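You operate a simulated robot arm through the tools that you are given. There is no shell and no other tool. Be economical: measure what you need, move in short steps, check, and stop when the job is done.

You are at the controls of a simulated robot arm. One attempt, no reset.

JOB
Wipe the lint off the inside of the dryer door and shut it.
Fine: grey pad back in its spot.

Only the result counts: the job must be done as asked and must still hold three seconds after the hand-in. Knocking over, shifting, dropping, spilling or breaking anything else fails it.

ROBOT AND FRAMES
A 6-joint arm with a two-finger parallel gripper, fixed in place. Base frame: the origin is at the foot of the arm, x ahead of it, y to its left, z up. Lengths are in mm, angles in degrees, forces in N, time in s.
With the tool pointing down near the work surface it reaches from about 100 to 680 mm from the base axis. Its first joint turns from -166.0 to 166.0 degrees. Payload 3.91 kg.
Tool frame: the origin (TCP) lies between the finger pads and is the grasp point; the fingertips stand 30 mm ahead of it; z points along the fingers, y is the line along which they close. The gripper opens to 110 mm. The fingers are 20 mm wide and 10 mm thick; the gripper's body (48 by 112 mm) begins 55 mm behind the TCP.
Orientation is told as [roll, pitch, yaw] about the base's x, y, z axes, in that order, counted from this pose: with the fingers straight down and closing along the base's y, the tool's x points along the base's -x, its y along +y and its z along -z.

CONTROLS
- The arm moves only by the tool send_rows. Its argument "plan" is a list of rows, each a list of 3 entries, a list of its own where there are three numbers: the opening, from 0 (shut) to 1 (fully open), then the shift along the tool's x, y, z in units of 30 mm (1.0 is 30 mm), then the turn, a rotation vector about the tool's x, y, z in units of 4 degrees (1.0 is 4 degrees). In form: [[gripper, [x, y, z], [wx, wy, wz]], ...]. A call has 1 to 10 rows; each row shifts and turns the commanded pose from where the row before left it, along the tool's axes as they then stand. A call with a number of a shift or a turn outside -1 to 1 is refused whole. A row lasts 0.2 s, in which the tool goes at most 50 mm and 8.6 degrees; a call with a longer step from one row to the next is refused whole, and so is a gripper value outside its range. A pose out of reach is approached as far as the arm can. The call stops where the force on the tool passes 80 N (or 10 N more than at its start, if that is more) or the arm is blocked; 0.2 s more then pass. The fingers move at their own pace (about 45 mm/s each) and stop on an object; they squeeze with about 20 N. The grip force told is the motor's: it shows also when the fingers shut on nothing. Time passes only in rows, and 0.2 s behind the last, so rows that do not move let the fingers close. It gives the time, the measured TCP pose, the force on the tool (base axes), the opening and the grip force at its end, in the units of the frame above (readings bear some noise).
- Cameras (640 x 400 px; columns grow to the right, rows downward): "scene" is fixed at [218.2, 499.3, 1289.9]; the picture's right is [-0.90, -0.44, 0.00], its down [-0.11, 0.22, -0.97] and it looks along [0.43, -0.87, -0.25] (base axes); focal length 241 px, centre (320, 200). "wrist" rides on the gripper at [-36, 0, -57] in the tool frame; the picture's right is [0.00, -1.00, 0.00], its down [0.97, 0.00, -0.24] and it looks along [0.24, 0.00, 0.97] (tool axes); focal length 218 px, centre (320, 200). There is no depth. A picture from a camera that has moved, and an enlarged one, comes with that camera's place and axes in the base frame and with its lens.
- snapshot(camera): a new picture of that camera. The clock stands still meanwhile.
- slide_trunk(by): slides the trunk up (or, below 0, down) by that many mm; the arm rides with it, the base frame stays. It gives what a move gives, with no picture.
- close_up(camera, box): a new picture of the part [left, top, right, bottom] of that camera's present view, enlarged. The clock stands still meanwhile.
- job_done(): hands the job in; it is judged then, once.

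Work in short steps. Places have to be worked out from the pictures, the camera data and where the tool is seen: move nearer, look again, correct. Check each grasp and each placing, and mend what went wrong. You have 120 turns and 68 pictures in all, those below and enlarged ones among them. Open the gripper and draw the arm clear of the work before you hand the job in, unless the task says otherwise; then end with one line.

The tools are called after "Call:" as a command line: name --argument value ..., lists and objects as JSON in quotes. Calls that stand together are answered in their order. send_rows: Moves the arm, as the interface text tells. Its arguments: {"type":"object","properties":{"plan":{"type":"array"}},"required":["plan"]} The other tools are called the same way: slide_trunk (by) slides the trunk up or down; snapshot (camera) takes a picture; close_up (camera, box) takes an enlarged picture of a part of a camera's view; job_done () hands the job in.

At the start:

```text
time_s: 0.0
position: [266.2, -183.9, 1396.4]
tcp_rot: [-0.1, -0.1, -0.1]
ft_force: [0.4, 0.8, 0.4]
grip_width: 109.8
finger_force: 0.1
trunk travel left (down, up): [-561.0, 29.0]
```

scene: 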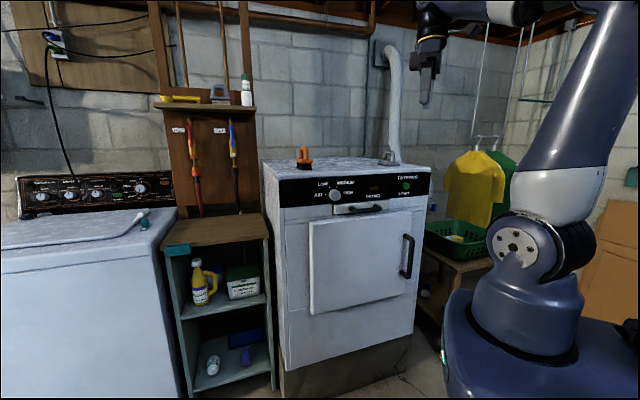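
wrist: 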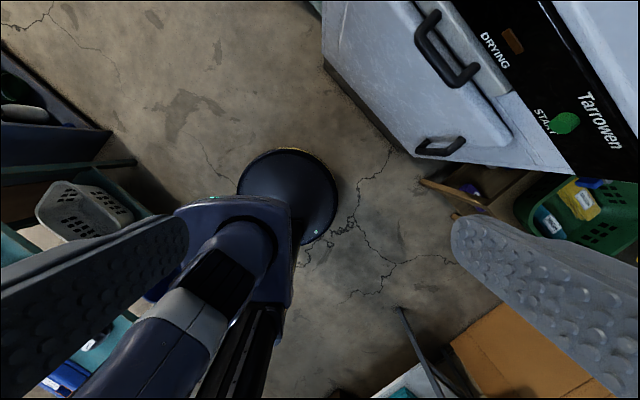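

I'll look closely at the dryer and the shelves to find the pad and the door.

Call:
close_up --camera "scene" --box '[130, 60, 290, 160]'

Call:
close_up --camera "scene" --box '[240, 130, 480, 280]'

Call:
close_up --camera "scene" --box '[120, 200, 300, 312]'

```text
4.00 times, centred on (210, 110) of scene
camera zoom: at [218.2, 499.3, 1289.9], right [-0.9, -0.44, 0.0], down [-0.11, 0.22, -0.97], along [0.43, -0.87, -0.25], focal length 964 px, centre (760, 560)
```

zoom: 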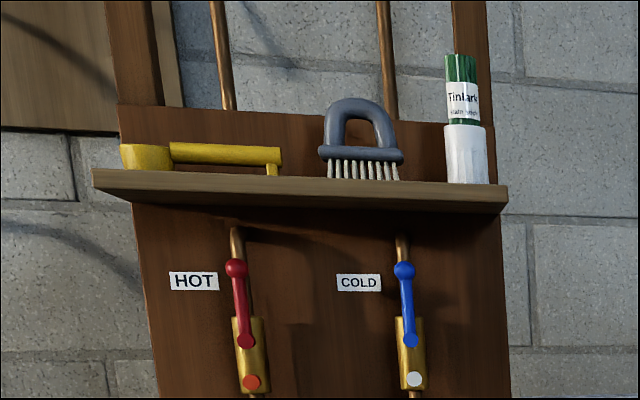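

```text
2.67 times, centred on (360, 205) of scene
camera zoom: at [218.2, 499.3, 1289.9], right [-0.9, -0.44, 0.0], down [-0.11, 0.22, -0.97], along [0.43, -0.87, -0.25], focal length 642 px, centre (213, 187)
```

zoom: 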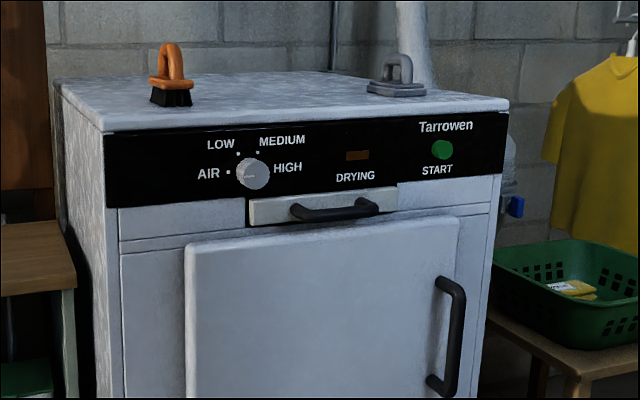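

```text
3.56 times, centred on (210, 256) of scene
camera zoom: at [218.2, 499.3, 1289.9], right [-0.9, -0.44, 0.0], down [-0.11, 0.22, -0.97], along [0.43, -0.87, -0.25], focal length 856 px, centre (711, 1)
```

zoom: 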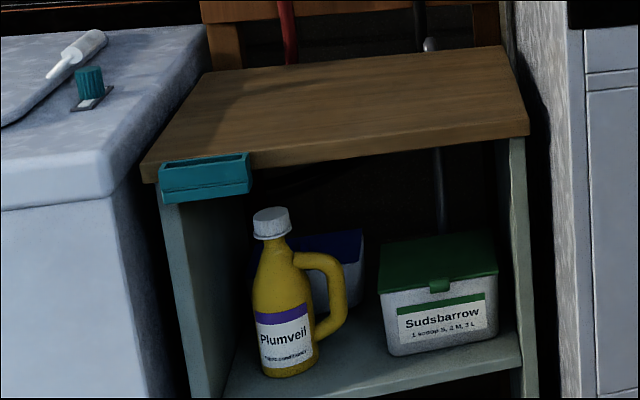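

The grey D-handled pad stands on the dryer top at the right, and the door handle is on the right with the hinge on the left. I turn the tool to face the dryer, so the wrist camera can measure it.

Call:
send_rows --plan '[[1, [0, 0, 0], [0, 0, 1]], [1, [0, 0, 0], [0, 0, 1]], [1, [0, 0, 0], [0, 0, 1]], [1, [0, 0, 0], [0, 0, 1]], [1, [0, 0, 0], [0, 0, 1]], [1, [0, 0, 0], [0, 0, 1]], [1, [0, 0, 0], [0, 0, 1]], [1, [0, 0, 0], [0, 0, 1]], [1, [0, 0, 0], [0, 0, 1]], [1, [0, 0, 0], [0, 0, 1]]]'

Call:
send_rows --plan '[[1, [0, 0, 0], [0, -1, 0]], [1, [0, 0, 0], [0, -1, 0]], [1, [0, 0, 0], [0, -1, 0]], [1, [0, 0, 0], [0, -1, 0]], [1, [0, 0, 0], [0, -1, 0]], [1, [0, 0, 0], [0, -1, 0]], [1, [0, 0, 0], [0, -1, 0]], [1, [0, 0, 0], [0, -1, 0]], [1, [0, 0, 0], [0, -1, 0]], [1, [0, 0, 0], [0, -1, 0]]]'

Call:
snapshot --camera "wrist"

```text
time_s: 2.2
position: [267.0, -185.2, 1396.0]
tcp_rot: [0.0, -0.2, -40.1]
ft_force: [-0.3, 0.6, 0.1]
grip_width: 110.3
finger_force: 0.1
trunk travel left (down, up): [-561.0, 29.0]
```

```text
time_s: 4.4
position: [296.0, -212.3, 1349.9]
tcp_rot: [0.7, -30.1, -40.5]
ft_force: [0.0, 0.3, 0.2]
grip_width: 110.1
finger_force: 0.1
trunk travel left (down, up): [-561.0, 29.0]
stopped in row 10: the arm was blocked; the commanded pose is now the measured one
```

```text
62 pictures are left
camera wrist: at [298.2, -214.2, 1417.4], right [-0.65, -0.76, -0.01], down [-0.73, 0.62, -0.28], along [0.22, -0.17, -0.96], focal length 218 px, centre (320, 200)
```

wrist: 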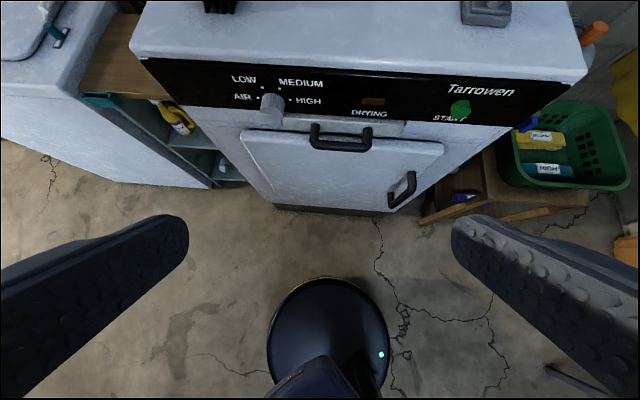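

The front plane comes out about 637 mm from the base along the −45° azimuth, with the top at about z 1168. The door spans roughly z 585–985 and its handle sits near (282, −538, 790), so I lower the trunk to work at that height.

Call:
slide_trunk --by -400

Call:
snapshot --camera "scene"

```text
time_s: 8.2
position: [296.7, -213.0, 949.8]
tcp_rot: [0.6, -30.1, -40.4]
ft_force: [-0.2, 0.3, 0.2]
grip_width: 110.0
finger_force: 0.1
trunk travel left (down, up): [-161.0, 429.0]
```

```text
61 pictures are left
```

scene: 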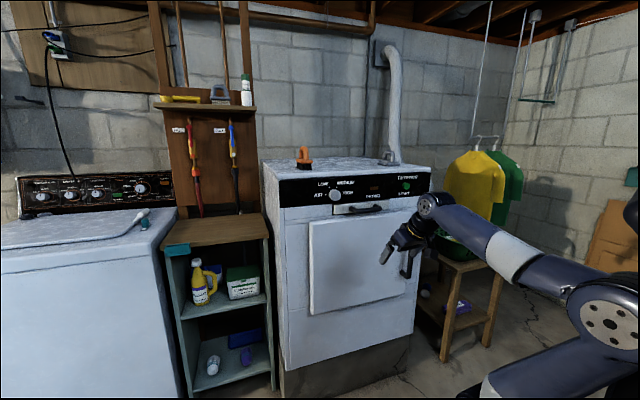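

The arm is low enough to see its state. I move 60 mm toward the dryer, then go on pitching.

Call:
send_rows --plan '[[1, [-0.87, 0, 0.5], [0, 0, 0]], [1, [-0.87, 0, 0.5], [0, 0, 0]], [1, [0, 0, 0], [0, -1, 0]], [1, [0, 0, 0], [0, -1, 0]], [1, [0, 0, 0], [0, -1, 0]], [1, [0, 0, 0], [0, -1, 0]], [1, [0, 0, 0], [0, -1, 0]], [1, [0, 0, 0], [0, -1, 0]], [1, [0, 0, 0], [0, -1, 0]]]'

```text
time_s: 10.2
position: [348.2, -260.3, 933.9]
tcp_rot: [1.1, -55.7, -41.2]
ft_force: [0.6, 0.0, -0.7]
grip_width: 110.2
finger_force: 0.0
trunk travel left (down, up): [-161.0, 429.0]
```

No block this time. I finish pitching to horizontal and look.

Call:
send_rows --plan '[[1, [0, 0, 0], [0, -1, 0]], [1, [0, 0, 0], [0, -1, 0]], [1, [0, 0, 0], [0, -1, 0]], [1, [0, 0, 0], [0, -1, 0]], [1, [0, 0, 0], [0, -1, 0]], [1, [0, 0, 0], [0, -1, 0]], [1, [0, 0, 0], [0, -1, 0]], [1, [0, 0, 0], [0, -1, 0]]]'

Call:
snapshot --camera "wrist"

```text
time_s: 12.0
position: [346.5, -279.1, 910.2]
tcp_rot: [-0.2, -77.2, -44.2]
ft_force: [-0.3, -0.8, -0.6]
grip_width: 110.1
finger_force: 0.0
out of reach, approached as far as the arm can: row 6, 7, 8
trunk travel left (down, up): [-161.0, 429.0]
```

```text
60 pictures are left
camera wrist: at [313.7, -244.5, 957.2], right [-0.7, -0.71, 0.0], down [-0.32, 0.31, -0.9], along [0.64, -0.63, -0.45], focal length 218 px, centre (320, 200)
```

wrist: 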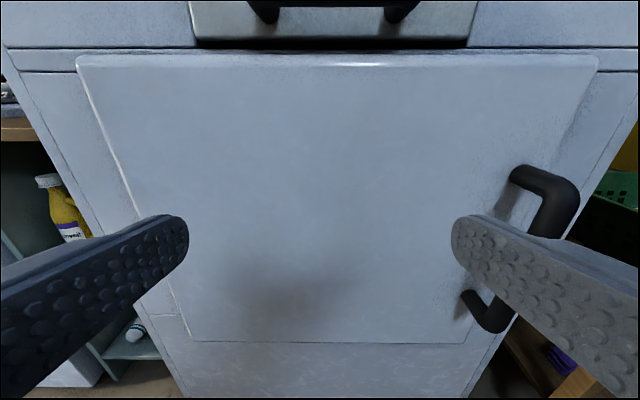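

Triangulating from both cameras puts the handle bar at about u 565 (depth along −45°), v −167 and z 690–885. I move sideways and down in front of it while bringing the tool horizontal.

Call:
send_rows --plan '[[1, [0.57, -1, 0.13], [0, -0.5, 0]], [1, [0.57, -1, 0.13], [0, -0.5, 0]], [1, [0.57, -1, 0.13], [0, -0.5, 0]], [1, [0.57, -1, 0.1], [0, -0.5, 0]], [1, [0.57, -1, 0.1], [0, -0.5, 0]], [1, [0.57, -1, 0.1], [0, -0.5, 0]], [1, [0.57, -1, 0], [0, -0.3, 0]]]'

Call:
snapshot --camera "wrist"

```text
time_s: 13.6
position: [207.4, -420.0, 836.9]
tcp_rot: [-179.5, -83.6, 135.5]
ft_force: [-0.4, 0.2, -0.3]
grip_width: 109.6
finger_force: 0.1
out of reach, approached as far as the arm can: row 1
trunk travel left (down, up): [-161.0, 429.0]
```

```text
59 pictures are left
camera wrist: at [164.7, -377.3, 866.5], right [-0.69, -0.72, 0.0], down [-0.09, 0.09, -0.99], along [0.71, -0.69, -0.13], focal length 218 px, centre (320, 200)
```

wrist: 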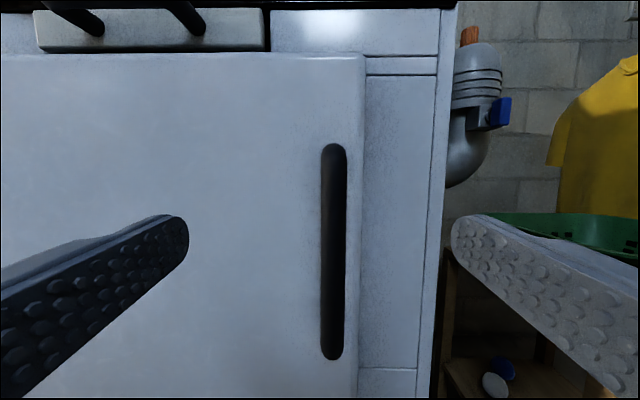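

I'm facing the handle, with the tool 6° past horizontal. I fix the tilt, centre on the bar and advance to u≈540.

Call:
send_rows --plan '[[1, [0, 0, 0], [0, 0.8, 0]], [1, [0, 0, 0], [0, 0.8, 0]], [1, [0.6, -0.17, 0], [0, 0, 0]], [1, [0.6, -0.17, 0], [0, 0, 0]], [1, [0, 0, 0.8], [0, 0, 0]], [1, [0, 0, 0.8], [0, 0, 0]], [1, [0, 0, 0.8], [0, 0, 0]], [1, [0, 0, 0.8], [0, 0, 0]]]'

Call:
snapshot --camera "wrist"

Call:
snapshot --camera "scene"

```text
time_s: 15.4
position: [268.4, -496.4, 803.9]
tcp_rot: [6.7, -89.8, -50.7]
ft_force: [-0.3, 0.0, 0.3]
grip_width: 109.9
finger_force: 0.1
trunk travel left (down, up): [-161.0, 429.0]
```

```text
58 pictures are left
camera wrist: at [228.2, -454.8, 839.2], right [-0.69, -0.72, 0.0], down [-0.17, 0.17, -0.97], along [0.7, -0.67, -0.24], focal length 218 px, centre (320, 200)
```

wrist: 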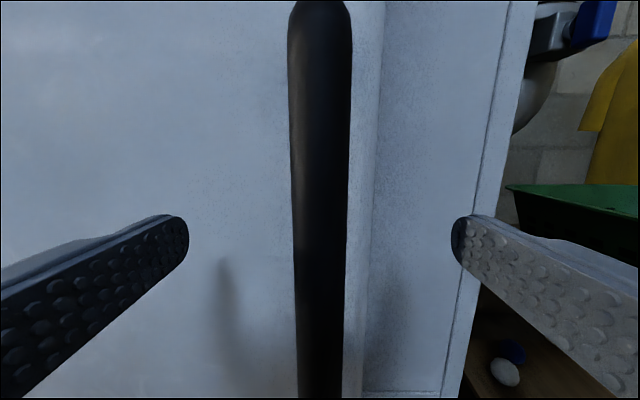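

```text
57 pictures are left
```

scene: 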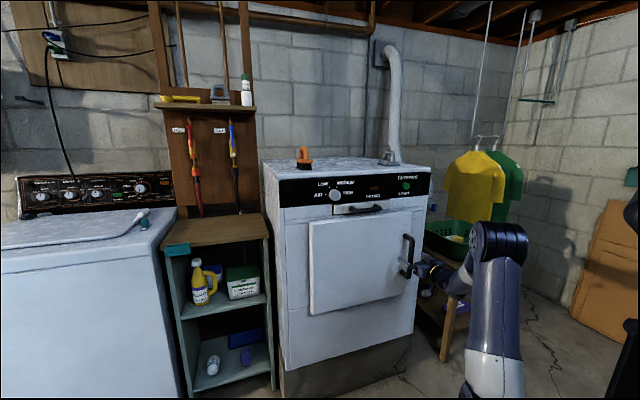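

The bar is centred and about 25 mm ahead. I advance and close on it.

Call:
send_rows --plan '[[1, [0, 0, 0.45], [0, 0, 0]], [1, [0, 0, 0.4], [0, 0, 0]], [0, [0, 0, 0], [0, 0, 0]], [0, [0, 0, 0], [0, 0, 0]], [0, [0, 0, 0], [0, 0, 0]], [0, [0, 0, 0], [0, 0, 0]], [0, [0, 0, 0], [0, 0, 0]], [0, [0, 0, 0], [0, 0, 0]], [0, [0, 0, 0], [0, 0, 0]]]'

```text
time_s: 17.4
position: [286.4, -513.6, 803.9]
tcp_rot: [-2.9, -89.9, -41.1]
ft_force: [-0.4, -0.6, 0.3]
grip_width: 21.7
finger_force: 45.1
trunk travel left (down, up): [-161.0, 429.0]
```

The bar is gripped at width 21.7. I pull along the opening arc, starting with two short steps to feel the latch.

Call:
send_rows --plan '[[0, [0, 0.1, -0.5], [0, 0, 0]], [0, [0, 0.1, -0.5], [0, 0, 0]], [0, [0, 0.24, -0.96], [0, 0, 0]]]'

```text
time_s: 18.2
position: [254.9, -463.5, 802.9]
tcp_rot: [-55.2, -89.9, 11.1]
ft_force: [-0.7, -2.7, 7.9]
grip_width: 21.5
finger_force: 45.1
trunk travel left (down, up): [-161.0, 429.0]
```

The door follows with little force. I continue along the arc.

Call:
send_rows --plan '[[0, [0, 0.31, -0.94], [0, 0, 0]], [0, [0, 0.37, -0.92], [0, 0, 0]], [0, [0, 0.44, -0.89], [0, 0, 0]]]'

Call:
snapshot --camera "scene"

```text
time_s: 19.0
position: [218.8, -378.0, 803.0]
tcp_rot: [-15.4, -89.7, -28.3]
ft_force: [16.8, 5.8, 3.0]
grip_width: 22.0
finger_force: 45.0
trunk travel left (down, up): [-161.0, 429.0]
```

```text
56 pictures are left
```

scene: 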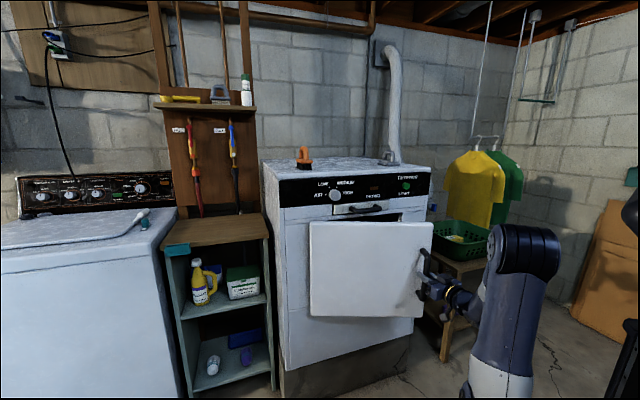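

The door is about 20° open. I release the bar and back off, tilting the tool down as I go because the wrist gets close to the base.

Call:
send_rows --plan '[[0.7, [0, 0.1, 0], [0, 0, 0]], [0.7, [0, 0, 0], [0, 0, 0]], [0.7, [0, 0, 0], [0, 0, 0]], [0.7, [0, 0, 0], [0, 0, 0]], [0.7, [0, 0, 0], [0, 0, 0]], [0.7, [0, 0, -0.6], [0, 0, 0]], [0.7, [0, 0, -0.6], [0, 0.5, 0]], [0.7, [0, 0, -0.6], [0, 0.5, 0]]]'

Call:
snapshot --camera "wrist"

```text
time_s: 20.8
position: [178.8, -341.3, 803.3]
tcp_rot: [0.0, -85.9, -44.0]
ft_force: [0.0, -0.8, -0.1]
grip_width: 77.0
finger_force: 0.0
trunk travel left (down, up): [-161.0, 429.0]
```

```text
55 pictures are left
camera wrist: at [141.9, -302.3, 843.6], right [-0.7, -0.72, 0.0], down [-0.22, 0.22, -0.95], along [0.68, -0.66, -0.31], focal length 218 px, centre (320, 200)
```

wrist: 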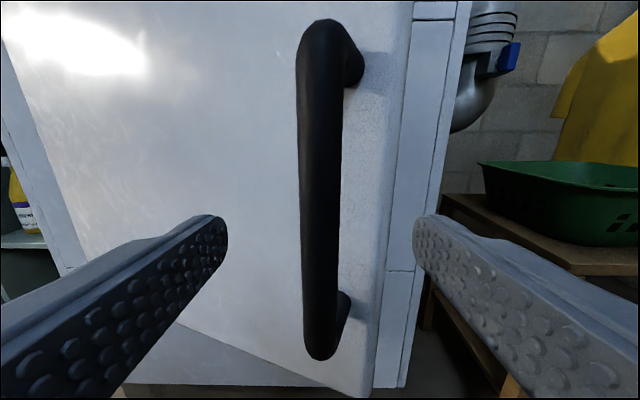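

The handle is free and the door stays put. I move right past the door edge, raise the trunk, and turn the fingers down to hook behind the edge.

Call:
send_rows --plan '[[0.3, [0, -1, -0.2], [0, 0, 0]], [0.3, [0, -1, 0], [0, 0, 0]], [0.3, [0, -1, 0], [0, 0, 0]], [0, [0, -1, 0], [0, 0, 0]], [0, [0, -1, 0], [0, 0, 0]], [0, [0, 0, 0], [0, 1, 0]], [0, [0, 0, 0], [0, 1, 0]]]'

Call:
slide_trunk --by 140

Call:
send_rows --plan '[[0, [0, 0, 0], [0, 1, 0]], [0, [0, 0, 0], [0, 1, 0]], [0, [0, 0, 0], [0, 1, 0]], [0, [0, 0, 0], [0, 1, 0]], [0, [0, 0, 0], [0, 1, 0]], [0, [0, 0, 0], [0, 1, 0]], [0, [0, 0, 0], [0, 1, 0]], [0, [0, 0, 0], [0, 1, 0]], [0, [0, 0, 0], [0, 1, 0]], [0, [0, 0, 0], [0, 1, 0]]]'

Call:
send_rows --plan '[[0, [0, 0, 0], [0, 1, 0]], [0, [0, 0, 0], [0, 1, 0]], [0, [0, 0, 0], [0, 1, 0]], [0, [0, 0, 0], [0, 1, 0]], [0, [0, 0, 0], [0, 1, 0]], [0, [0, 0, 0], [0, 1, 0]], [0, [0, 0, 0], [0, 1, 0]], [0, [0, 0, 0], [0, 1, 0]], [0, [0, 0, 0], [0, 1, 0]]]'

Call:
snapshot --camera "wrist"

Call:
snapshot --camera "scene"

```text
time_s: 22.4
position: [72.5, -445.2, 804.9]
tcp_rot: [0.1, -77.8, -44.2]
ft_force: [0.3, 0.1, 0.7]
grip_width: 0.1
finger_force: 20.2
trunk travel left (down, up): [-161.0, 429.0]
```

```text
time_s: 24.1
position: [71.5, -444.4, 944.4]
tcp_rot: [0.0, -77.8, -43.9]
ft_force: [0.1, -0.6, 0.1]
grip_width: 0.0
finger_force: 19.6
trunk travel left (down, up): [-301.0, 289.0]
```

```text
time_s: 26.3
position: [71.4, -443.8, 943.7]
tcp_rot: [0.1, -37.8, -44.1]
ft_force: [-0.4, 0.4, 0.6]
grip_width: 0.0
finger_force: 19.8
trunk travel left (down, up): [-301.0, 289.0]
```

```text
time_s: 28.3
position: [67.9, -444.4, 942.5]
tcp_rot: [0.8, -18.9, -44.1]
ft_force: [0.1, 1.1, 0.4]
grip_width: 0.2
finger_force: 20.2
out of reach, approached as far as the arm can: row 5, 6, 7, 8, 9
trunk travel left (down, up): [-301.0, 289.0]
```

```text
54 pictures are left
camera wrist: at [79.2, -453.5, 1007.7], right [-0.69, -0.72, -0.01], down [-0.72, 0.69, -0.09], along [0.07, -0.05, -1.0], focal length 218 px, centre (320, 200)
```

wrist: 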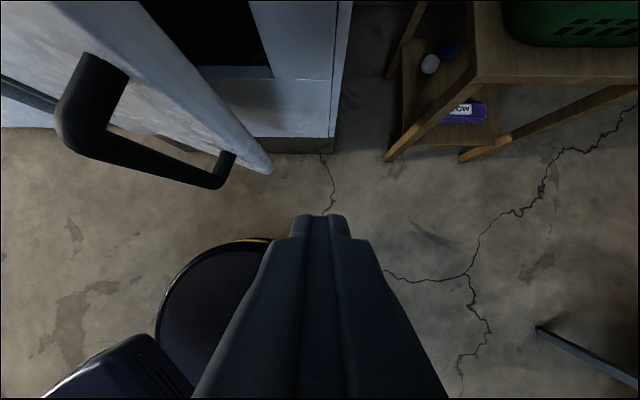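

```text
53 pictures are left
```

scene: 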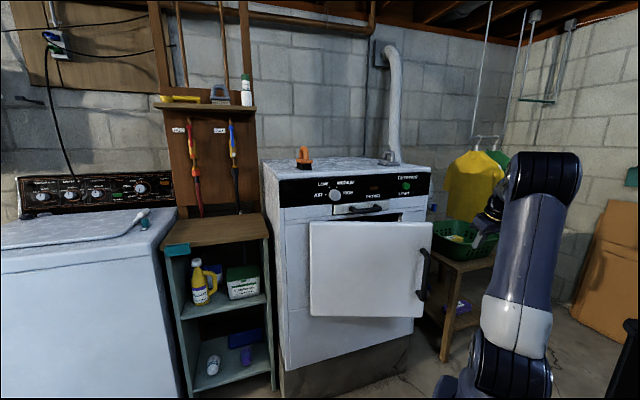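

The tool is tilted 19°, which is fine for hooking. I move forward past the door edge to the space in front of the opening.

Call:
send_rows --plan '[[0, [-0.92, 0, 0.19], [0, 0, 0]], [0, [-0.92, 0, 0.19], [0, 0, 0]], [0, [-0.92, 0, 0.19], [0, 0, 0]], [0, [-0.92, 0, 0.19], [0, 0, 0]], [0, [-0.92, 0, 0.19], [0, 0, 0]], [0, [-0.92, 0, 0.19], [0, 0, 0]]]'

Call:
snapshot --camera "wrist"

```text
time_s: 29.7
position: [156.9, -556.5, 944.8]
tcp_rot: [2.5, -20.7, -44.1]
ft_force: [-0.1, 0.0, -0.4]
grip_width: 0.2
finger_force: 19.9
out of reach, approached as far as the arm can: row 2, 3, 4, 5, 6
trunk travel left (down, up): [-301.0, 289.0]
```

```text
52 pictures are left
camera wrist: at [165.5, -565.3, 1012.0], right [-0.68, -0.73, -0.04], down [-0.72, 0.68, -0.12], along [0.12, -0.05, -0.99], focal length 218 px, centre (320, 200)
```

wrist: 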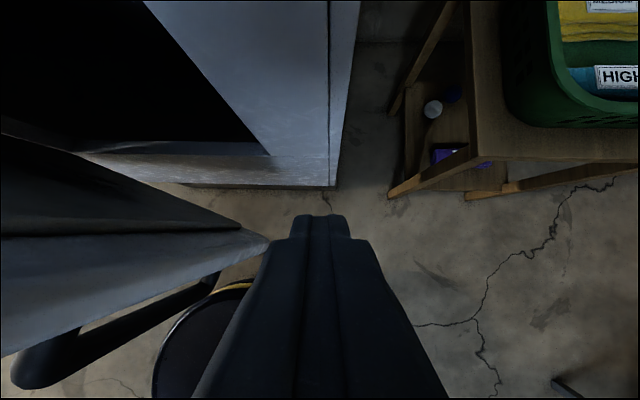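

The arm is near a limit at this height. I raise the trunk by 100 and take most of that back with the arm to regain freedom.

Call:
slide_trunk --by 100

Call:
send_rows --plan '[[0, [0.3, 0, 0.85], [0, 0, 0]], [0, [0.3, 0, 0.85], [0, 0, 0]], [0, [-0.5, 0, 0.5], [0, 0, 0]]]'

```text
time_s: 31.0
position: [156.8, -555.0, 1047.0]
tcp_rot: [2.5, -20.7, -44.1]
ft_force: [0.6, 0.9, 0.2]
grip_width: 0.0
finger_force: 20.2
trunk travel left (down, up): [-401.0, 189.0]
```

```text
time_s: 31.8
position: [173.3, -567.6, 983.2]
tcp_rot: [2.4, -20.9, -44.0]
ft_force: [-0.7, 1.2, -0.9]
grip_width: 0.2
finger_force: 19.8
trunk travel left (down, up): [-401.0, 189.0]
```

Free again. I lower to about z 963 and move sideways behind the door edge.

Call:
send_rows --plan '[[0, [0.23, 0, 0.62], [0, 0, 0]], [0, [0, 1, 0], [0, 0, 0]], [0, [0, 1, 0], [0, 0, 0]], [0, [0, 1, 0], [0, 0, 0]], [0, [0, 1, 0], [0, 0, 0]]]'

Call:
snapshot --camera "wrist"

Call:
snapshot --camera "scene"

```text
time_s: 33.0
position: [252.2, -480.0, 964.7]
tcp_rot: [3.1, -21.3, -44.2]
ft_force: [0.9, -0.5, 1.1]
grip_width: 0.0
finger_force: 20.0
out of reach, approached as far as the arm can: row 5
trunk travel left (down, up): [-401.0, 189.0]
```

```text
51 pictures are left
camera wrist: at [259.3, -490.0, 1031.2], right [-0.68, -0.73, -0.05], down [-0.72, 0.68, -0.13], along [0.13, -0.05, -0.99], focal length 218 px, centre (320, 200)
```

wrist: 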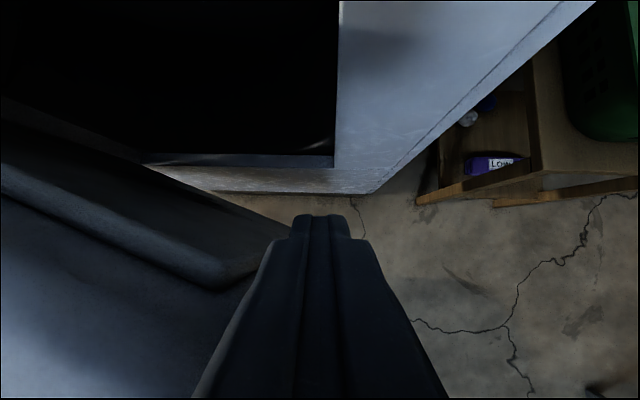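

```text
50 pictures are left
```

scene: 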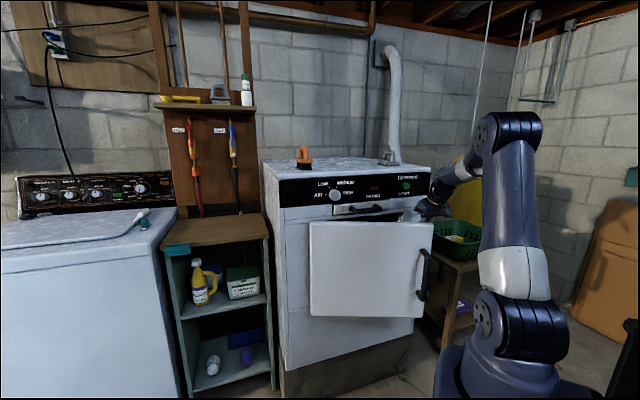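

The inner door rim corner comes out near u 517, v −139, so I need to go deeper to about v −100, u 560. I raise the trunk another 80 and lower the arm by that much for freedom.

Call:
slide_trunk --by 80

Call:
send_rows --plan '[[0, [0, 0, 0.8], [0, 0, 0]], [0, [0, 0, 0.8], [0, 0, 0]], [0, [0, 0, 0.9], [0, 0, 0]], [0, [0, 0.6, 0.1], [0, 0, 0]], [0, [-0.3, 0.6, 0], [0, 0, 0]], [0, [-0.1, 0.6, 0], [0, 0, 0]]]'

Call:
snapshot --camera "wrist"

```text
time_s: 34.2
position: [251.4, -481.3, 1046.1]
tcp_rot: [3.1, -21.4, -44.1]
ft_force: [0.4, -0.5, -0.1]
grip_width: 0.2
finger_force: 19.8
trunk travel left (down, up): [-481.0, 109.0]
```

```text
time_s: 35.6
position: [319.9, -463.2, 980.3]
tcp_rot: [3.6, -21.7, -44.1]
ft_force: [-0.8, 0.2, 0.2]
grip_width: 0.1
finger_force: 19.8
trunk travel left (down, up): [-481.0, 109.0]
```

```text
49 pictures are left
camera wrist: at [327.5, -474.1, 1045.5], right [-0.68, -0.73, -0.06], down [-0.72, 0.68, -0.14], along [0.14, -0.05, -0.99], focal length 218 px, centre (320, 200)
```

wrist: 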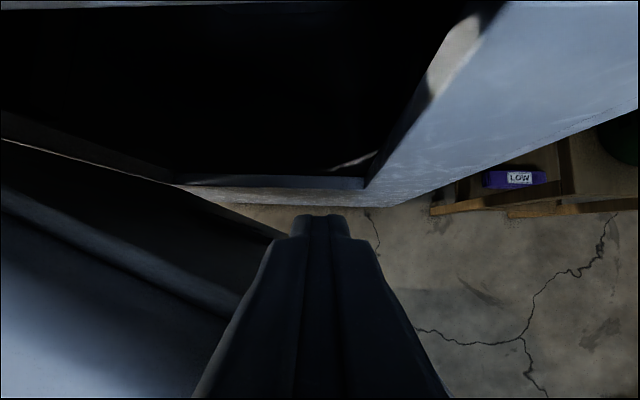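

The fingertips are behind the door. I lower slightly and sweep the door open along the hinge arc.

Call:
send_rows --plan '[[0, [0.23, 0, 0.62], [0, 0, 0]], [0, [0.713, 0.2, -0.276], [0, 0, 0]], [0, [0.713, 0.27, -0.276], [0, 0, 0]], [0, [0.682, 0.3, -0.264], [0, 0, 0]], [0, [0.682, 0.37, -0.264], [0, 0, 0]], [0, [0.651, 0.4, -0.252], [0, 0, 0]], [0, [0.62, 0.43, -0.24], [0, 0, 0]], [0, [0.589, 0.5, -0.228], [0, 0, 0]]]'

Call:
snapshot --camera "wrist"

Call:
snapshot --camera "scene"

```text
time_s: 37.4
position: [261.8, -307.9, 963.1]
tcp_rot: [3.2, -21.4, -44.2]
ft_force: [0.7, 0.5, 0.4]
grip_width: 0.0
finger_force: 20.0
trunk travel left (down, up): [-481.0, 109.0]
```

```text
48 pictures are left
camera wrist: at [269.3, -317.5, 1028.2], right [-0.68, -0.73, -0.05], down [-0.72, 0.68, -0.13], along [0.13, -0.05, -0.99], focal length 218 px, centre (320, 200)
```

wrist: 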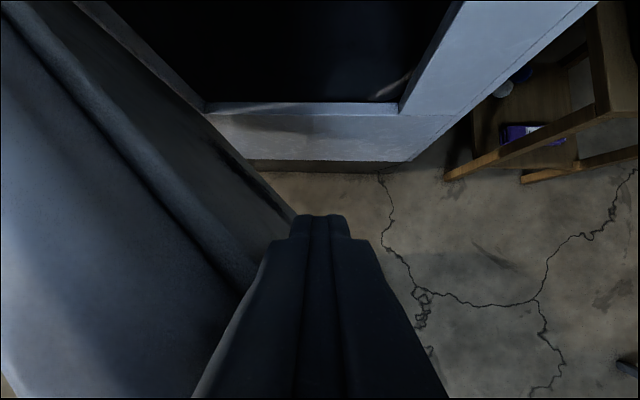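

```text
47 pictures are left
```

scene: 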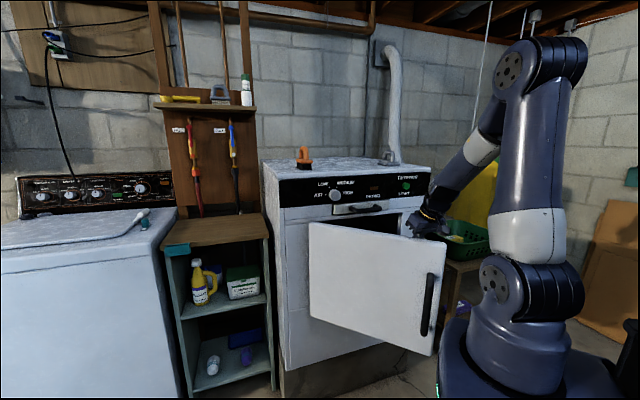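

The door is about 40° open and moves freely. I continue the sweep.

Call:
send_rows --plan '[[0, [0.558, 0.53, -0.216], [0, 0, 0]], [0, [0.558, 0.57, -0.216], [0, 0, 0]], [0, [0.5, 0.63, -0.19], [0, 0, 0]], [0, [0.47, 0.63, -0.18], [0, 0, 0]], [0, [0.43, 0.67, -0.17], [0, 0, 0]], [0, [0.4, 0.7, -0.155], [0, 0, 0]], [0, [0.34, 0.7, -0.13], [0, 0, 0]]]'

Call:
snapshot --camera "wrist"

Call:
snapshot --camera "scene"

```text
time_s: 39.1
position: [248.1, -183.0, 946.0]
tcp_rot: [3.7, -23.2, -44.2]
ft_force: [-8.2, 0.8, 46.9]
grip_width: 0.0
finger_force: 19.9
out of reach, approached as far as the arm can: row 4, 5, 6, 7
trunk travel left (down, up): [-481.0, 109.0]
stopped in row 7: the force on the tool passed its limit (the readings are from after the stop); the commanded pose is now the measured one
```

```text
46 pictures are left
camera wrist: at [253.3, -192.1, 1011.6], right [-0.68, -0.73, -0.06], down [-0.72, 0.68, -0.16], along [0.16, -0.07, -0.98], focal length 218 px, centre (320, 200)
```

wrist: 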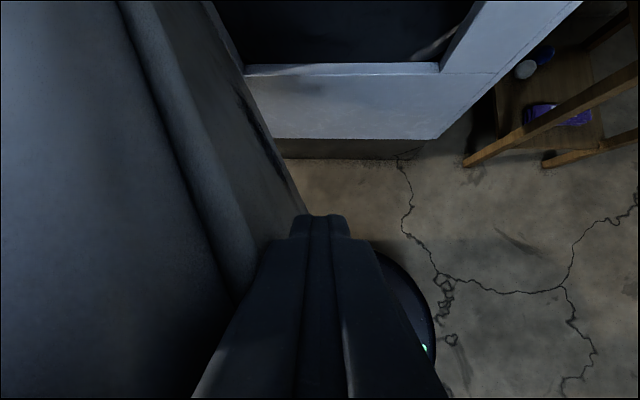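

```text
45 pictures are left
```

scene: 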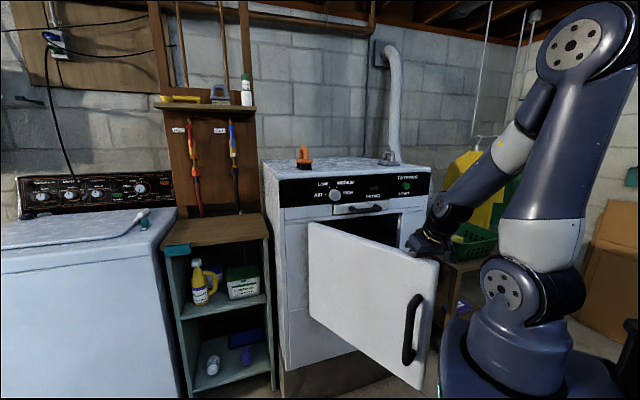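

Force along +z: the gripper body came to rest on the door top because the arm sagged at its limit. I raise the trunk by 60 and lower the arm by about 35.

Call:
slide_trunk --by 60

Call:
send_rows --plan '[[0, [0.2, 0, 0.55], [0, 0, 0]], [0, [0.2, 0, 0.55], [0, 0, 0]]]'

```text
time_s: 40.1
position: [247.5, -181.9, 1002.0]
tcp_rot: [3.8, -22.7, -44.4]
ft_force: [0.1, -0.4, 0.0]
grip_width: 0.0
finger_force: 20.0
trunk travel left (down, up): [-541.0, 49.0]
```

```text
time_s: 40.7
position: [251.3, -182.1, 966.9]
tcp_rot: [3.7, -22.7, -44.2]
ft_force: [0.6, 0.3, 0.4]
grip_width: 0.0
finger_force: 20.3
trunk travel left (down, up): [-541.0, 49.0]
```

Clear again. I push mostly sideways (+v), letting the finger slide along the door and staying away from the base.

Call:
send_rows --plan '[[0, [0, 0.8, 0], [0, 0, 0]], [0, [0, 0.8, 0], [0, 0, 0]], [0, [0, 0.8, 0], [0, 0, 0]], [0, [-0.1, 0.8, 0.04], [0, 0, 0]], [0, [-0.1, 0.8, 0.04], [0, 0, 0]], [0, [-0.1, 0.8, 0.04], [0, 0, 0]]]'

Call:
snapshot --camera "scene"

Call:
snapshot --camera "wrist"

```text
time_s: 42.1
position: [319.0, -157.5, 969.1]
tcp_rot: [7.1, -25.7, -44.6]
ft_force: [0.5, -0.2, 0.5]
grip_width: 0.2
finger_force: 19.8
out of reach, approached as far as the arm can: row 2, 3, 4, 5, 6
trunk travel left (down, up): [-541.0, 49.0]
```

```text
44 pictures are left
```

scene: 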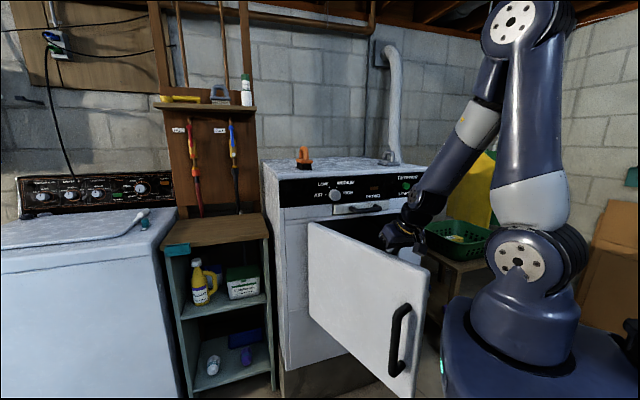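

```text
43 pictures are left
camera wrist: at [321.1, -165.6, 1035.1], right [-0.66, -0.74, -0.11], down [-0.72, 0.66, -0.21], along [0.23, -0.06, -0.97], focal length 218 px, centre (320, 200)
```

wrist: 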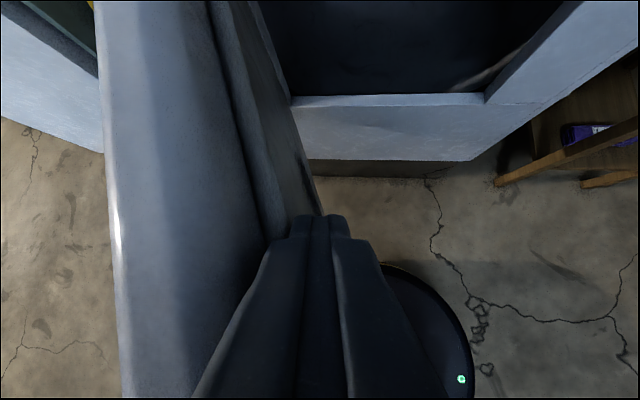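

The door is about 65–70° open, and the arm is again near a limit. I shift more travel to the trunk and tilt the tool slightly more forward.

Call:
slide_trunk --by 45

Call:
send_rows --plan '[[0, [0.25, 0, 0.6], [0, 0, 0]], [0, [0.25, 0, 0.6], [0, -1, 0]], [0, [0, 0.7, 0], [0, -1, 0]], [0, [0, 0.7, 0], [0, 0, 0]], [0, [0, 0.7, 0], [0, 0, 0]]]'

```text
time_s: 43.0
position: [319.5, -157.8, 1014.9]
tcp_rot: [7.1, -25.7, -44.5]
ft_force: [0.0, -0.7, -0.3]
grip_width: 0.0
finger_force: 20.2
trunk travel left (down, up): [-586.0, 4.0]
```

```text
time_s: 44.1
position: [364.8, -95.8, 994.6]
tcp_rot: [17.2, -27.0, -45.8]
ft_force: [0.3, 0.1, 0.0]
grip_width: 0.0
finger_force: 20.4
out of reach, approached as far as the arm can: row 1, 2, 3, 4
trunk travel left (down, up): [-586.0, 4.0]
```

The roll error shows the arm wants the tilt to lie in its own vertical plane, so I yaw the tool to match the arm's azimuth (about +30°).

Call:
send_rows --plan '[[0, [0, 0, 0], [-0.4, 0, -0.9]], [0, [0, 0, 0], [-0.4, 0, -0.9]], [0, [0, 0, 0], [-0.4, 0, -0.9]], [0, [0, 0, 0], [-0.4, 0, -0.9]], [0, [0, 0, 0], [-0.4, 0, -0.9]], [0, [0, 0, 0], [-0.4, 0, -0.9]], [0, [0, 0, 0], [-0.4, 0, -0.9]]]'

Call:
snapshot --camera "wrist"

Call:
snapshot --camera "scene"

```text
time_s: 45.8
position: [363.1, -94.9, 996.1]
tcp_rot: [14.2, -34.1, -17.7]
ft_force: [-0.4, -0.5, 0.1]
grip_width: 0.1
finger_force: 20.3
trunk travel left (down, up): [-586.0, 4.0]
```

```text
42 pictures are left
camera wrist: at [358.5, -106.5, 1061.1], right [-0.16, -0.97, -0.2], down [-0.91, 0.23, -0.35], along [0.38, 0.13, -0.91], focal length 218 px, centre (320, 200)
```

wrist: 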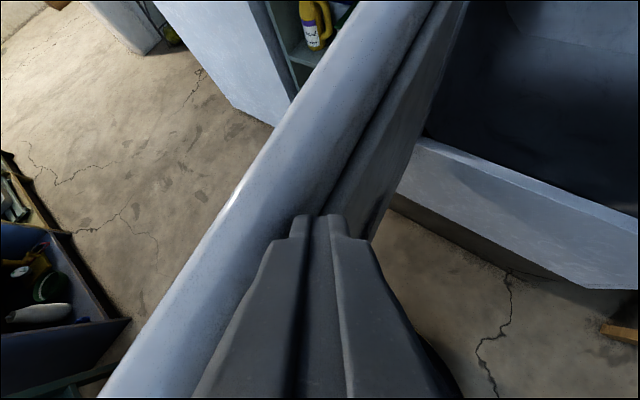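

```text
41 pictures are left
```

scene: 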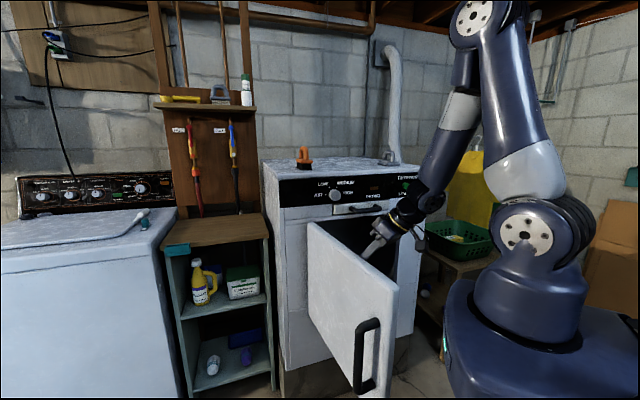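

The door is now about 80–85° open. I remove the roll, lower for a better hook, then push on along the arc.

Call:
send_rows --plan '[[0, [0, -0.3, 0], [0.9, 0, 0]], [0, [0, 0, 0], [0.9, 0, 0]], [0, [0, 0, 0], [0.9, 0, 0]], [0, [0.3, 0, 0.45], [0.8, 0, 0]], [0, [0.3, 0, 0.45], [0, 0, 0]], [0, [-0.2, 0.8, 0.14], [0, 0, 0]], [0, [-0.2, 0.8, 0.14], [0, 0, 0]], [0, [-0.36, 0.84, 0.24], [0, 0, 0]], [0, [-0.36, 0.84, 0.24], [0, 0, 0]]]'

Call:
snapshot --camera "scene"

```text
time_s: 47.8
position: [430.7, -21.2, 961.2]
tcp_rot: [0.2, -33.8, -17.5]
ft_force: [-0.1, 0.2, -0.6]
grip_width: 0.0
finger_force: 19.6
trunk travel left (down, up): [-586.0, 4.0]
```

```text
40 pictures are left
```

scene: 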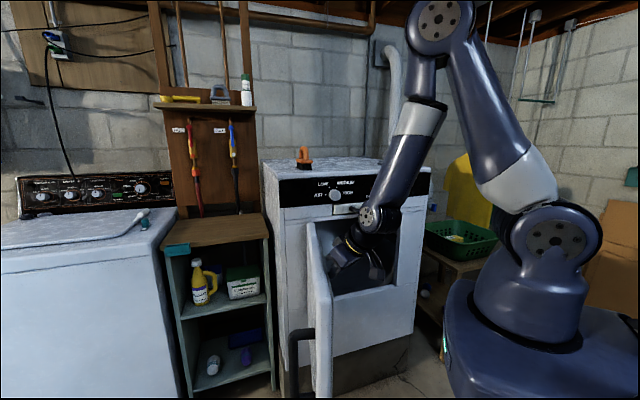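

The door is at about 100° and moving easily. I keep pushing toward 130°.

Call:
send_rows --plan '[[0, [-0.467, 0.76, 0.315], [0, 0, 0]], [0, [-0.467, 0.76, 0.315], [0, 0, 0]], [0, [-0.575, 0.62, 0.386], [0, 0, 0]], [0, [-0.575, 0.62, 0.386], [0, 0, 0]]]'

Call:
snapshot --camera "scene"

Call:
snapshot --camera "wrist"

```text
time_s: 48.5
position: [475.8, 12.8, 959.0]
tcp_rot: [-0.6, -33.0, -18.3]
ft_force: [-48.1, -21.5, 39.8]
grip_width: 0.2
finger_force: 20.0
trunk travel left (down, up): [-586.0, 4.0]
stopped in row 3: the force on the tool passed its limit (the readings are from after the stop); the commanded pose is now the measured one
```

```text
39 pictures are left
```

scene: 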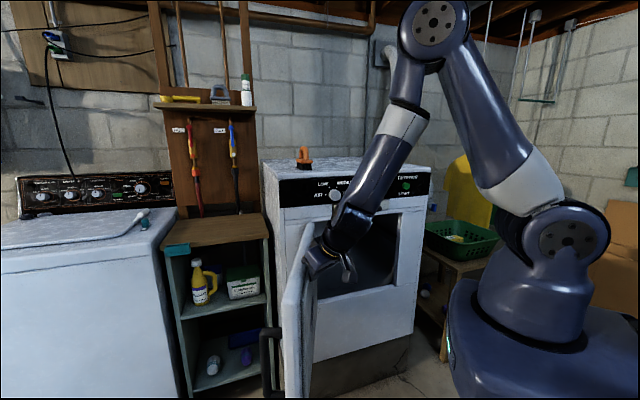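

```text
38 pictures are left
camera wrist: at [475.3, 14.3, 1026.7], right [-0.32, -0.95, 0.01], down [-0.9, 0.3, -0.33], along [0.31, -0.11, -0.94], focal length 218 px, centre (320, 200)
```

wrist: 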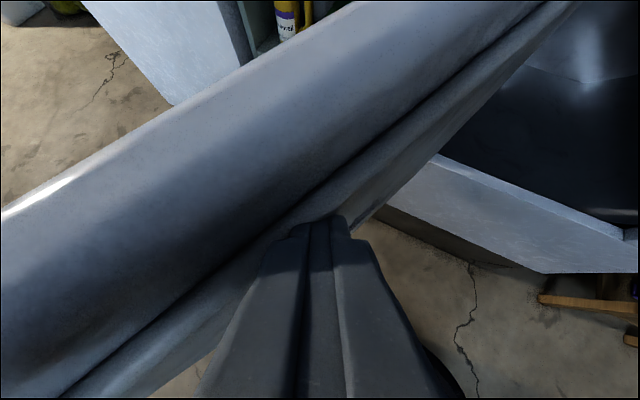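

The door hit its stop at about 114°, with its inner face normal pointing near (−0.94, −0.35), toward the robot. I back off and look at the lint.

Call:
send_rows --plan '[[0, [0.65, -0.62, -0.43], [0, 0, 0]], [0, [0.65, -0.62, -0.43], [0, 0, 0]], [0, [0.65, -0.62, -0.43], [0, 0, 0]], [0, [0.65, -0.62, -0.43], [0, 0, 0]], [0, [0, -0.5, -0.8], [0, 0, 0]], [0, [0, 0, -0.8], [0, 0, 0]]]'

Call:
snapshot --camera "wrist"

Call:
close_up --camera "scene" --box '[230, 190, 470, 400]'

```text
time_s: 49.9
position: [343.3, -31.8, 998.5]
tcp_rot: [-0.5, -32.9, -17.9]
ft_force: [-0.8, 0.5, 0.3]
grip_width: 0.0
finger_force: 20.3
trunk travel left (down, up): [-586.0, 4.0]
```

```text
37 pictures are left
camera wrist: at [342.5, -30.2, 1065.6], right [-0.31, -0.95, 0.01], down [-0.9, 0.29, -0.33], along [0.31, -0.11, -0.95], focal length 218 px, centre (320, 200)
```

wrist: 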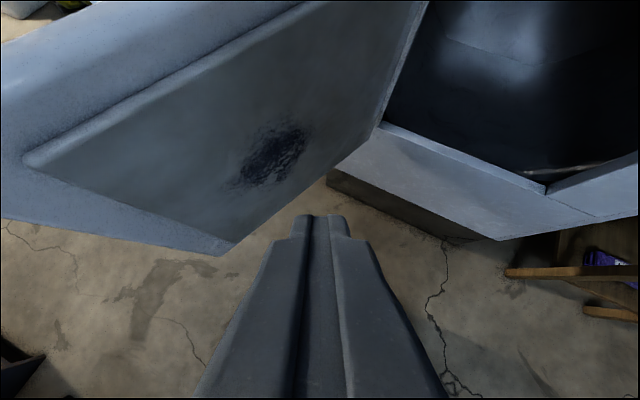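

```text
1.90 times, centred on (350, 295) of scene
camera zoom: at [218.2, 499.3, 1289.9], right [-0.9, -0.44, 0.0], down [-0.11, 0.22, -0.97], along [0.43, -0.87, -0.25], focal length 459 px, centre (263, 19)
```

zoom: 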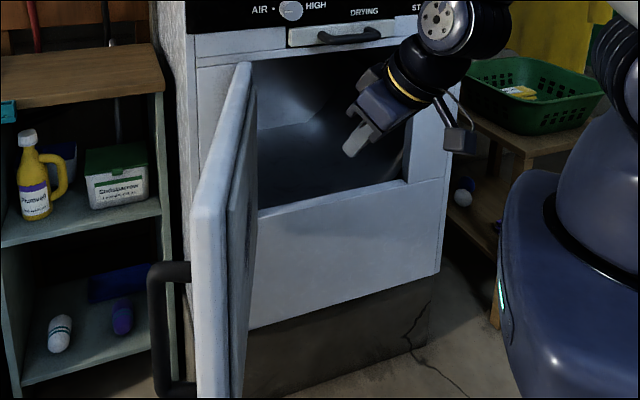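

The lint is a dark patch near (488, −18, 838) on the inner panel. Next is the pad: I raise the tool above the dryer top and turn back toward it.

Call:
send_rows --plan '[[0, [-0.54, 0, -0.84], [0, 0, 0]], [0, [-0.54, 0, -0.84], [0, 0, 0]], [0, [-0.54, 0, -0.84], [0, 0, 0]], [0, [-0.54, 0, -0.84], [0, 0, 0]], [0, [-0.54, 0, -0.84], [0, 0, 0]], [0, [-0.54, 0, -0.84], [0, 0, 0]], [0, [-0.54, 0, -0.84], [0, 0, 0]], [0, [-0.54, 0, -0.84], [0, 0, 0]], [0, [-0.54, 0, -0.84], [0, 0, 0]], [0, [-0.54, 0, -0.84], [0, 0, 0]]]'

Call:
send_rows --plan '[[0.4, [-0.3, -1, 0.2], [0.5, 0, 0.85]], [0.4, [-0.3, -1, 0.2], [0.5, 0, 0.85]], [0.4, [-0.3, -1, 0.2], [0.5, 0, 0.85]], [0.4, [-0.3, -1, 0.2], [0.5, 0, 0.85]], [0.4, [-0.3, -1, 0.2], [0.5, 0, 0.85]], [0.4, [-0.3, -1, 0.2], [0.5, 0, 0.85]], [0.4, [-0.5, -1, 0.3], [0.5, 0, 0.85]]]'

Call:
snapshot --camera "wrist"

```text
time_s: 52.1
position: [341.4, -14.8, 1294.3]
tcp_rot: [-1.0, -33.1, -17.9]
ft_force: [-0.8, -0.9, -0.1]
grip_width: 0.1
finger_force: 19.8
out of reach, approached as far as the arm can: row 8, 9, 10
trunk travel left (down, up): [-586.0, 4.0]
```

```text
time_s: 53.7
position: [328.1, -149.7, 1276.6]
tcp_rot: [0.3, -33.1, -46.3]
ft_force: [-0.6, -0.3, 0.9]
grip_width: 44.0
finger_force: 0.2
out of reach, approached as far as the arm can: row 1, 2, 3, 4, 5, 6, 7
trunk travel left (down, up): [-586.0, 4.0]
```

```text
35 pictures are left
camera wrist: at [327.8, -147.2, 1344.3], right [-0.72, -0.69, 0.0], down [-0.65, 0.68, -0.33], along [0.23, -0.23, -0.94], focal length 218 px, centre (320, 200)
```

wrist: 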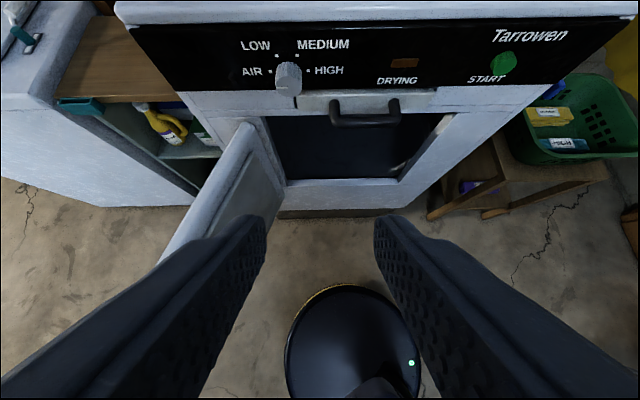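

I move over the front of the dryer top, toward the pad.

Call:
send_rows --plan '[[0.5, [-0.76, -0.95, 0.32], [0, 0, 0]], [0.5, [-0.76, -0.95, 0.32], [0, 0, 0]], [0.5, [-0.76, -0.95, 0.32], [0, 0, 0]], [0.5, [-0.76, -0.95, 0.32], [0, 0, 0]], [0.5, [-0.76, -0.95, 0.32], [0, 0, 0]], [0.5, [-0.76, -0.95, 0.32], [0, 0, 0]], [0.5, [-0.76, -0.95, 0.32], [0, 0, 0]], [0.5, [-0.76, -0.95, 0.32], [0, 0, 0]], [0.5, [-0.76, -0.95, 0.32], [0, 0, 0]]]'

Call:
snapshot --camera "wrist"

```text
time_s: 55.7
position: [431.3, -247.3, 1230.0]
tcp_rot: [-1.6, -34.0, -46.2]
ft_force: [0.1, -0.7, 0.1]
grip_width: 55.0
finger_force: 0.0
out of reach, approached as far as the arm can: row 1, 2, 3, 4, 5, 6, 7, 8, 9
trunk travel left (down, up): [-586.0, 4.0]
```

```text
34 pictures are left
camera wrist: at [432.0, -243.3, 1297.3], right [-0.73, -0.68, 0.02], down [-0.65, 0.68, -0.34], along [0.22, -0.27, -0.94], focal length 218 px, centre (320, 200)
```

wrist: 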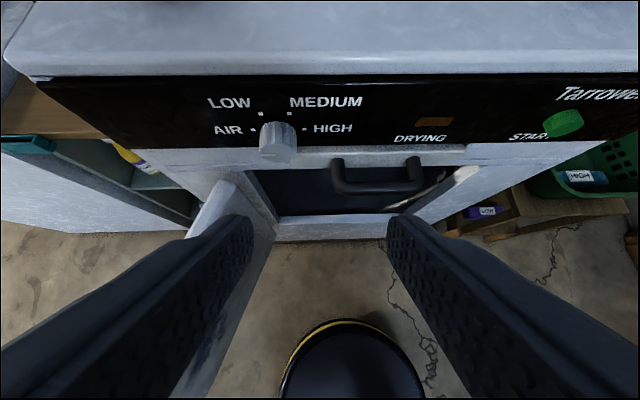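

The arm was limited again and sagged. I check its configuration in the scene view.

Call:
snapshot --camera "scene"

```text
33 pictures are left
```

scene: 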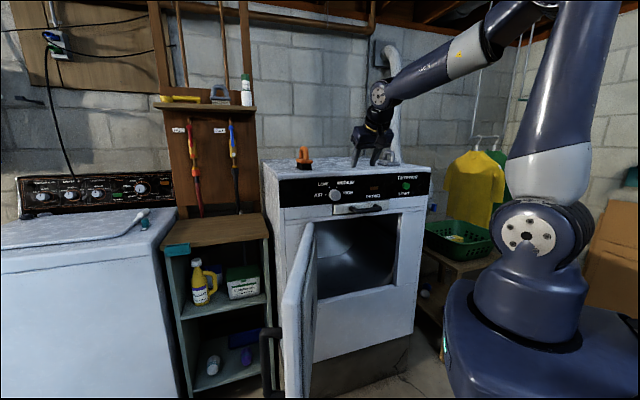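

I test how the arm responds to a pure sideways step from here.

Call:
send_rows --plan '[[0.5, [0, 0, 0], [0, 0, 0]], [0.5, [0, 0, 0], [0, 0, 0]], [0.5, [0, 0, 0], [0, 0, 0]]]'

Call:
send_rows --plan '[[0.5, [0, -0.6, 0], [0, 0, 0]], [0.5, [0, -0.6, 0], [0, 0, 0]]]'

```text
time_s: 56.5
position: [431.1, -246.5, 1231.1]
tcp_rot: [-1.5, -34.0, -46.2]
ft_force: [0.2, -0.8, -0.1]
grip_width: 54.9
finger_force: 0.0
trunk travel left (down, up): [-586.0, 4.0]
```

```text
time_s: 57.1
position: [431.6, -247.8, 1229.5]
tcp_rot: [-1.4, -34.0, -46.1]
ft_force: [-0.2, 0.2, -0.6]
grip_width: 55.1
finger_force: 0.0
out of reach, approached as far as the arm can: row 1, 2
trunk travel left (down, up): [-586.0, 4.0]
```

Sideways motion is blocked, so a wrist joint is probably at its end. I yaw the tool in the other sense (−), which the grasp of the pad's handle will want anyway, and retry.

Call:
send_rows --plan '[[0.5, [0, 0, 0], [0.56, 0, 0.83]], [0.5, [0, 0, 0], [0.56, 0, 0.83]], [0.5, [0, 0, 0], [0.56, 0, 0.83]], [0.5, [0, 0, 0], [0.56, 0, 0.83]], [0.5, [0, 0, 0], [0.56, 0, 0.83]]]'

Call:
send_rows --plan '[[0.5, [0, 0, 0], [0, 1, 0]], [0.5, [0, 0, 0], [0, 1, 0]], [0.5, [0, 0, 0], [0, 1, 0]], [0.5, [0, 0, 0], [0, 1, 0]], [0.5, [0, 0, 0], [0, 1, 0]]]'

```text
time_s: 58.3
position: [431.6, -244.8, 1231.1]
tcp_rot: [0.2, -32.5, -66.1]
ft_force: [-0.6, 1.0, 0.5]
grip_width: 54.8
finger_force: 0.0
trunk travel left (down, up): [-586.0, 4.0]
```

```text
time_s: 59.5
position: [437.8, -230.2, 1221.4]
tcp_rot: [-2.5, -19.5, -65.9]
ft_force: [0.4, -0.5, 0.5]
grip_width: 54.9
finger_force: 0.1
out of reach, approached as far as the arm can: row 3, 4, 5
trunk travel left (down, up): [-586.0, 4.0]
```

The yaw worked, but the untilt stops at about 20°. I test whether sideways motion is free now.

Call:
send_rows --plan '[[0.5, [0, -0.6, 0], [0, 0, 0]], [0.5, [0, -0.6, 0], [0, 0, 0]]]'

Call:
send_rows --plan '[[0.5, [0, 0, 0], [0.4, 0, 0.9]], [0.5, [0, 0, 0], [0.4, 0, 0.9]], [0.5, [0, 0, 0], [0.4, 0, 0.9]], [0.5, [0, 0, 0], [0.4, 0, 0.9]], [0.5, [0, 0, 0], [0.4, 0, 0.9]]]'

```text
time_s: 60.1
position: [410.1, -224.6, 1209.7]
tcp_rot: [-2.5, -19.6, -65.9]
ft_force: [0.3, -0.2, 0.2]
grip_width: 54.7
finger_force: 0.0
out of reach, approached as far as the arm can: row 1, 2
trunk travel left (down, up): [-586.0, 4.0]
```

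```text
time_s: 61.3
position: [412.4, -220.4, 1207.7]
tcp_rot: [-2.9, -18.4, -85.0]
ft_force: [0.0, 0.3, 0.1]
grip_width: 55.1
finger_force: 0.0
out of reach, approached as far as the arm can: row 1
trunk travel left (down, up): [-586.0, 4.0]
```

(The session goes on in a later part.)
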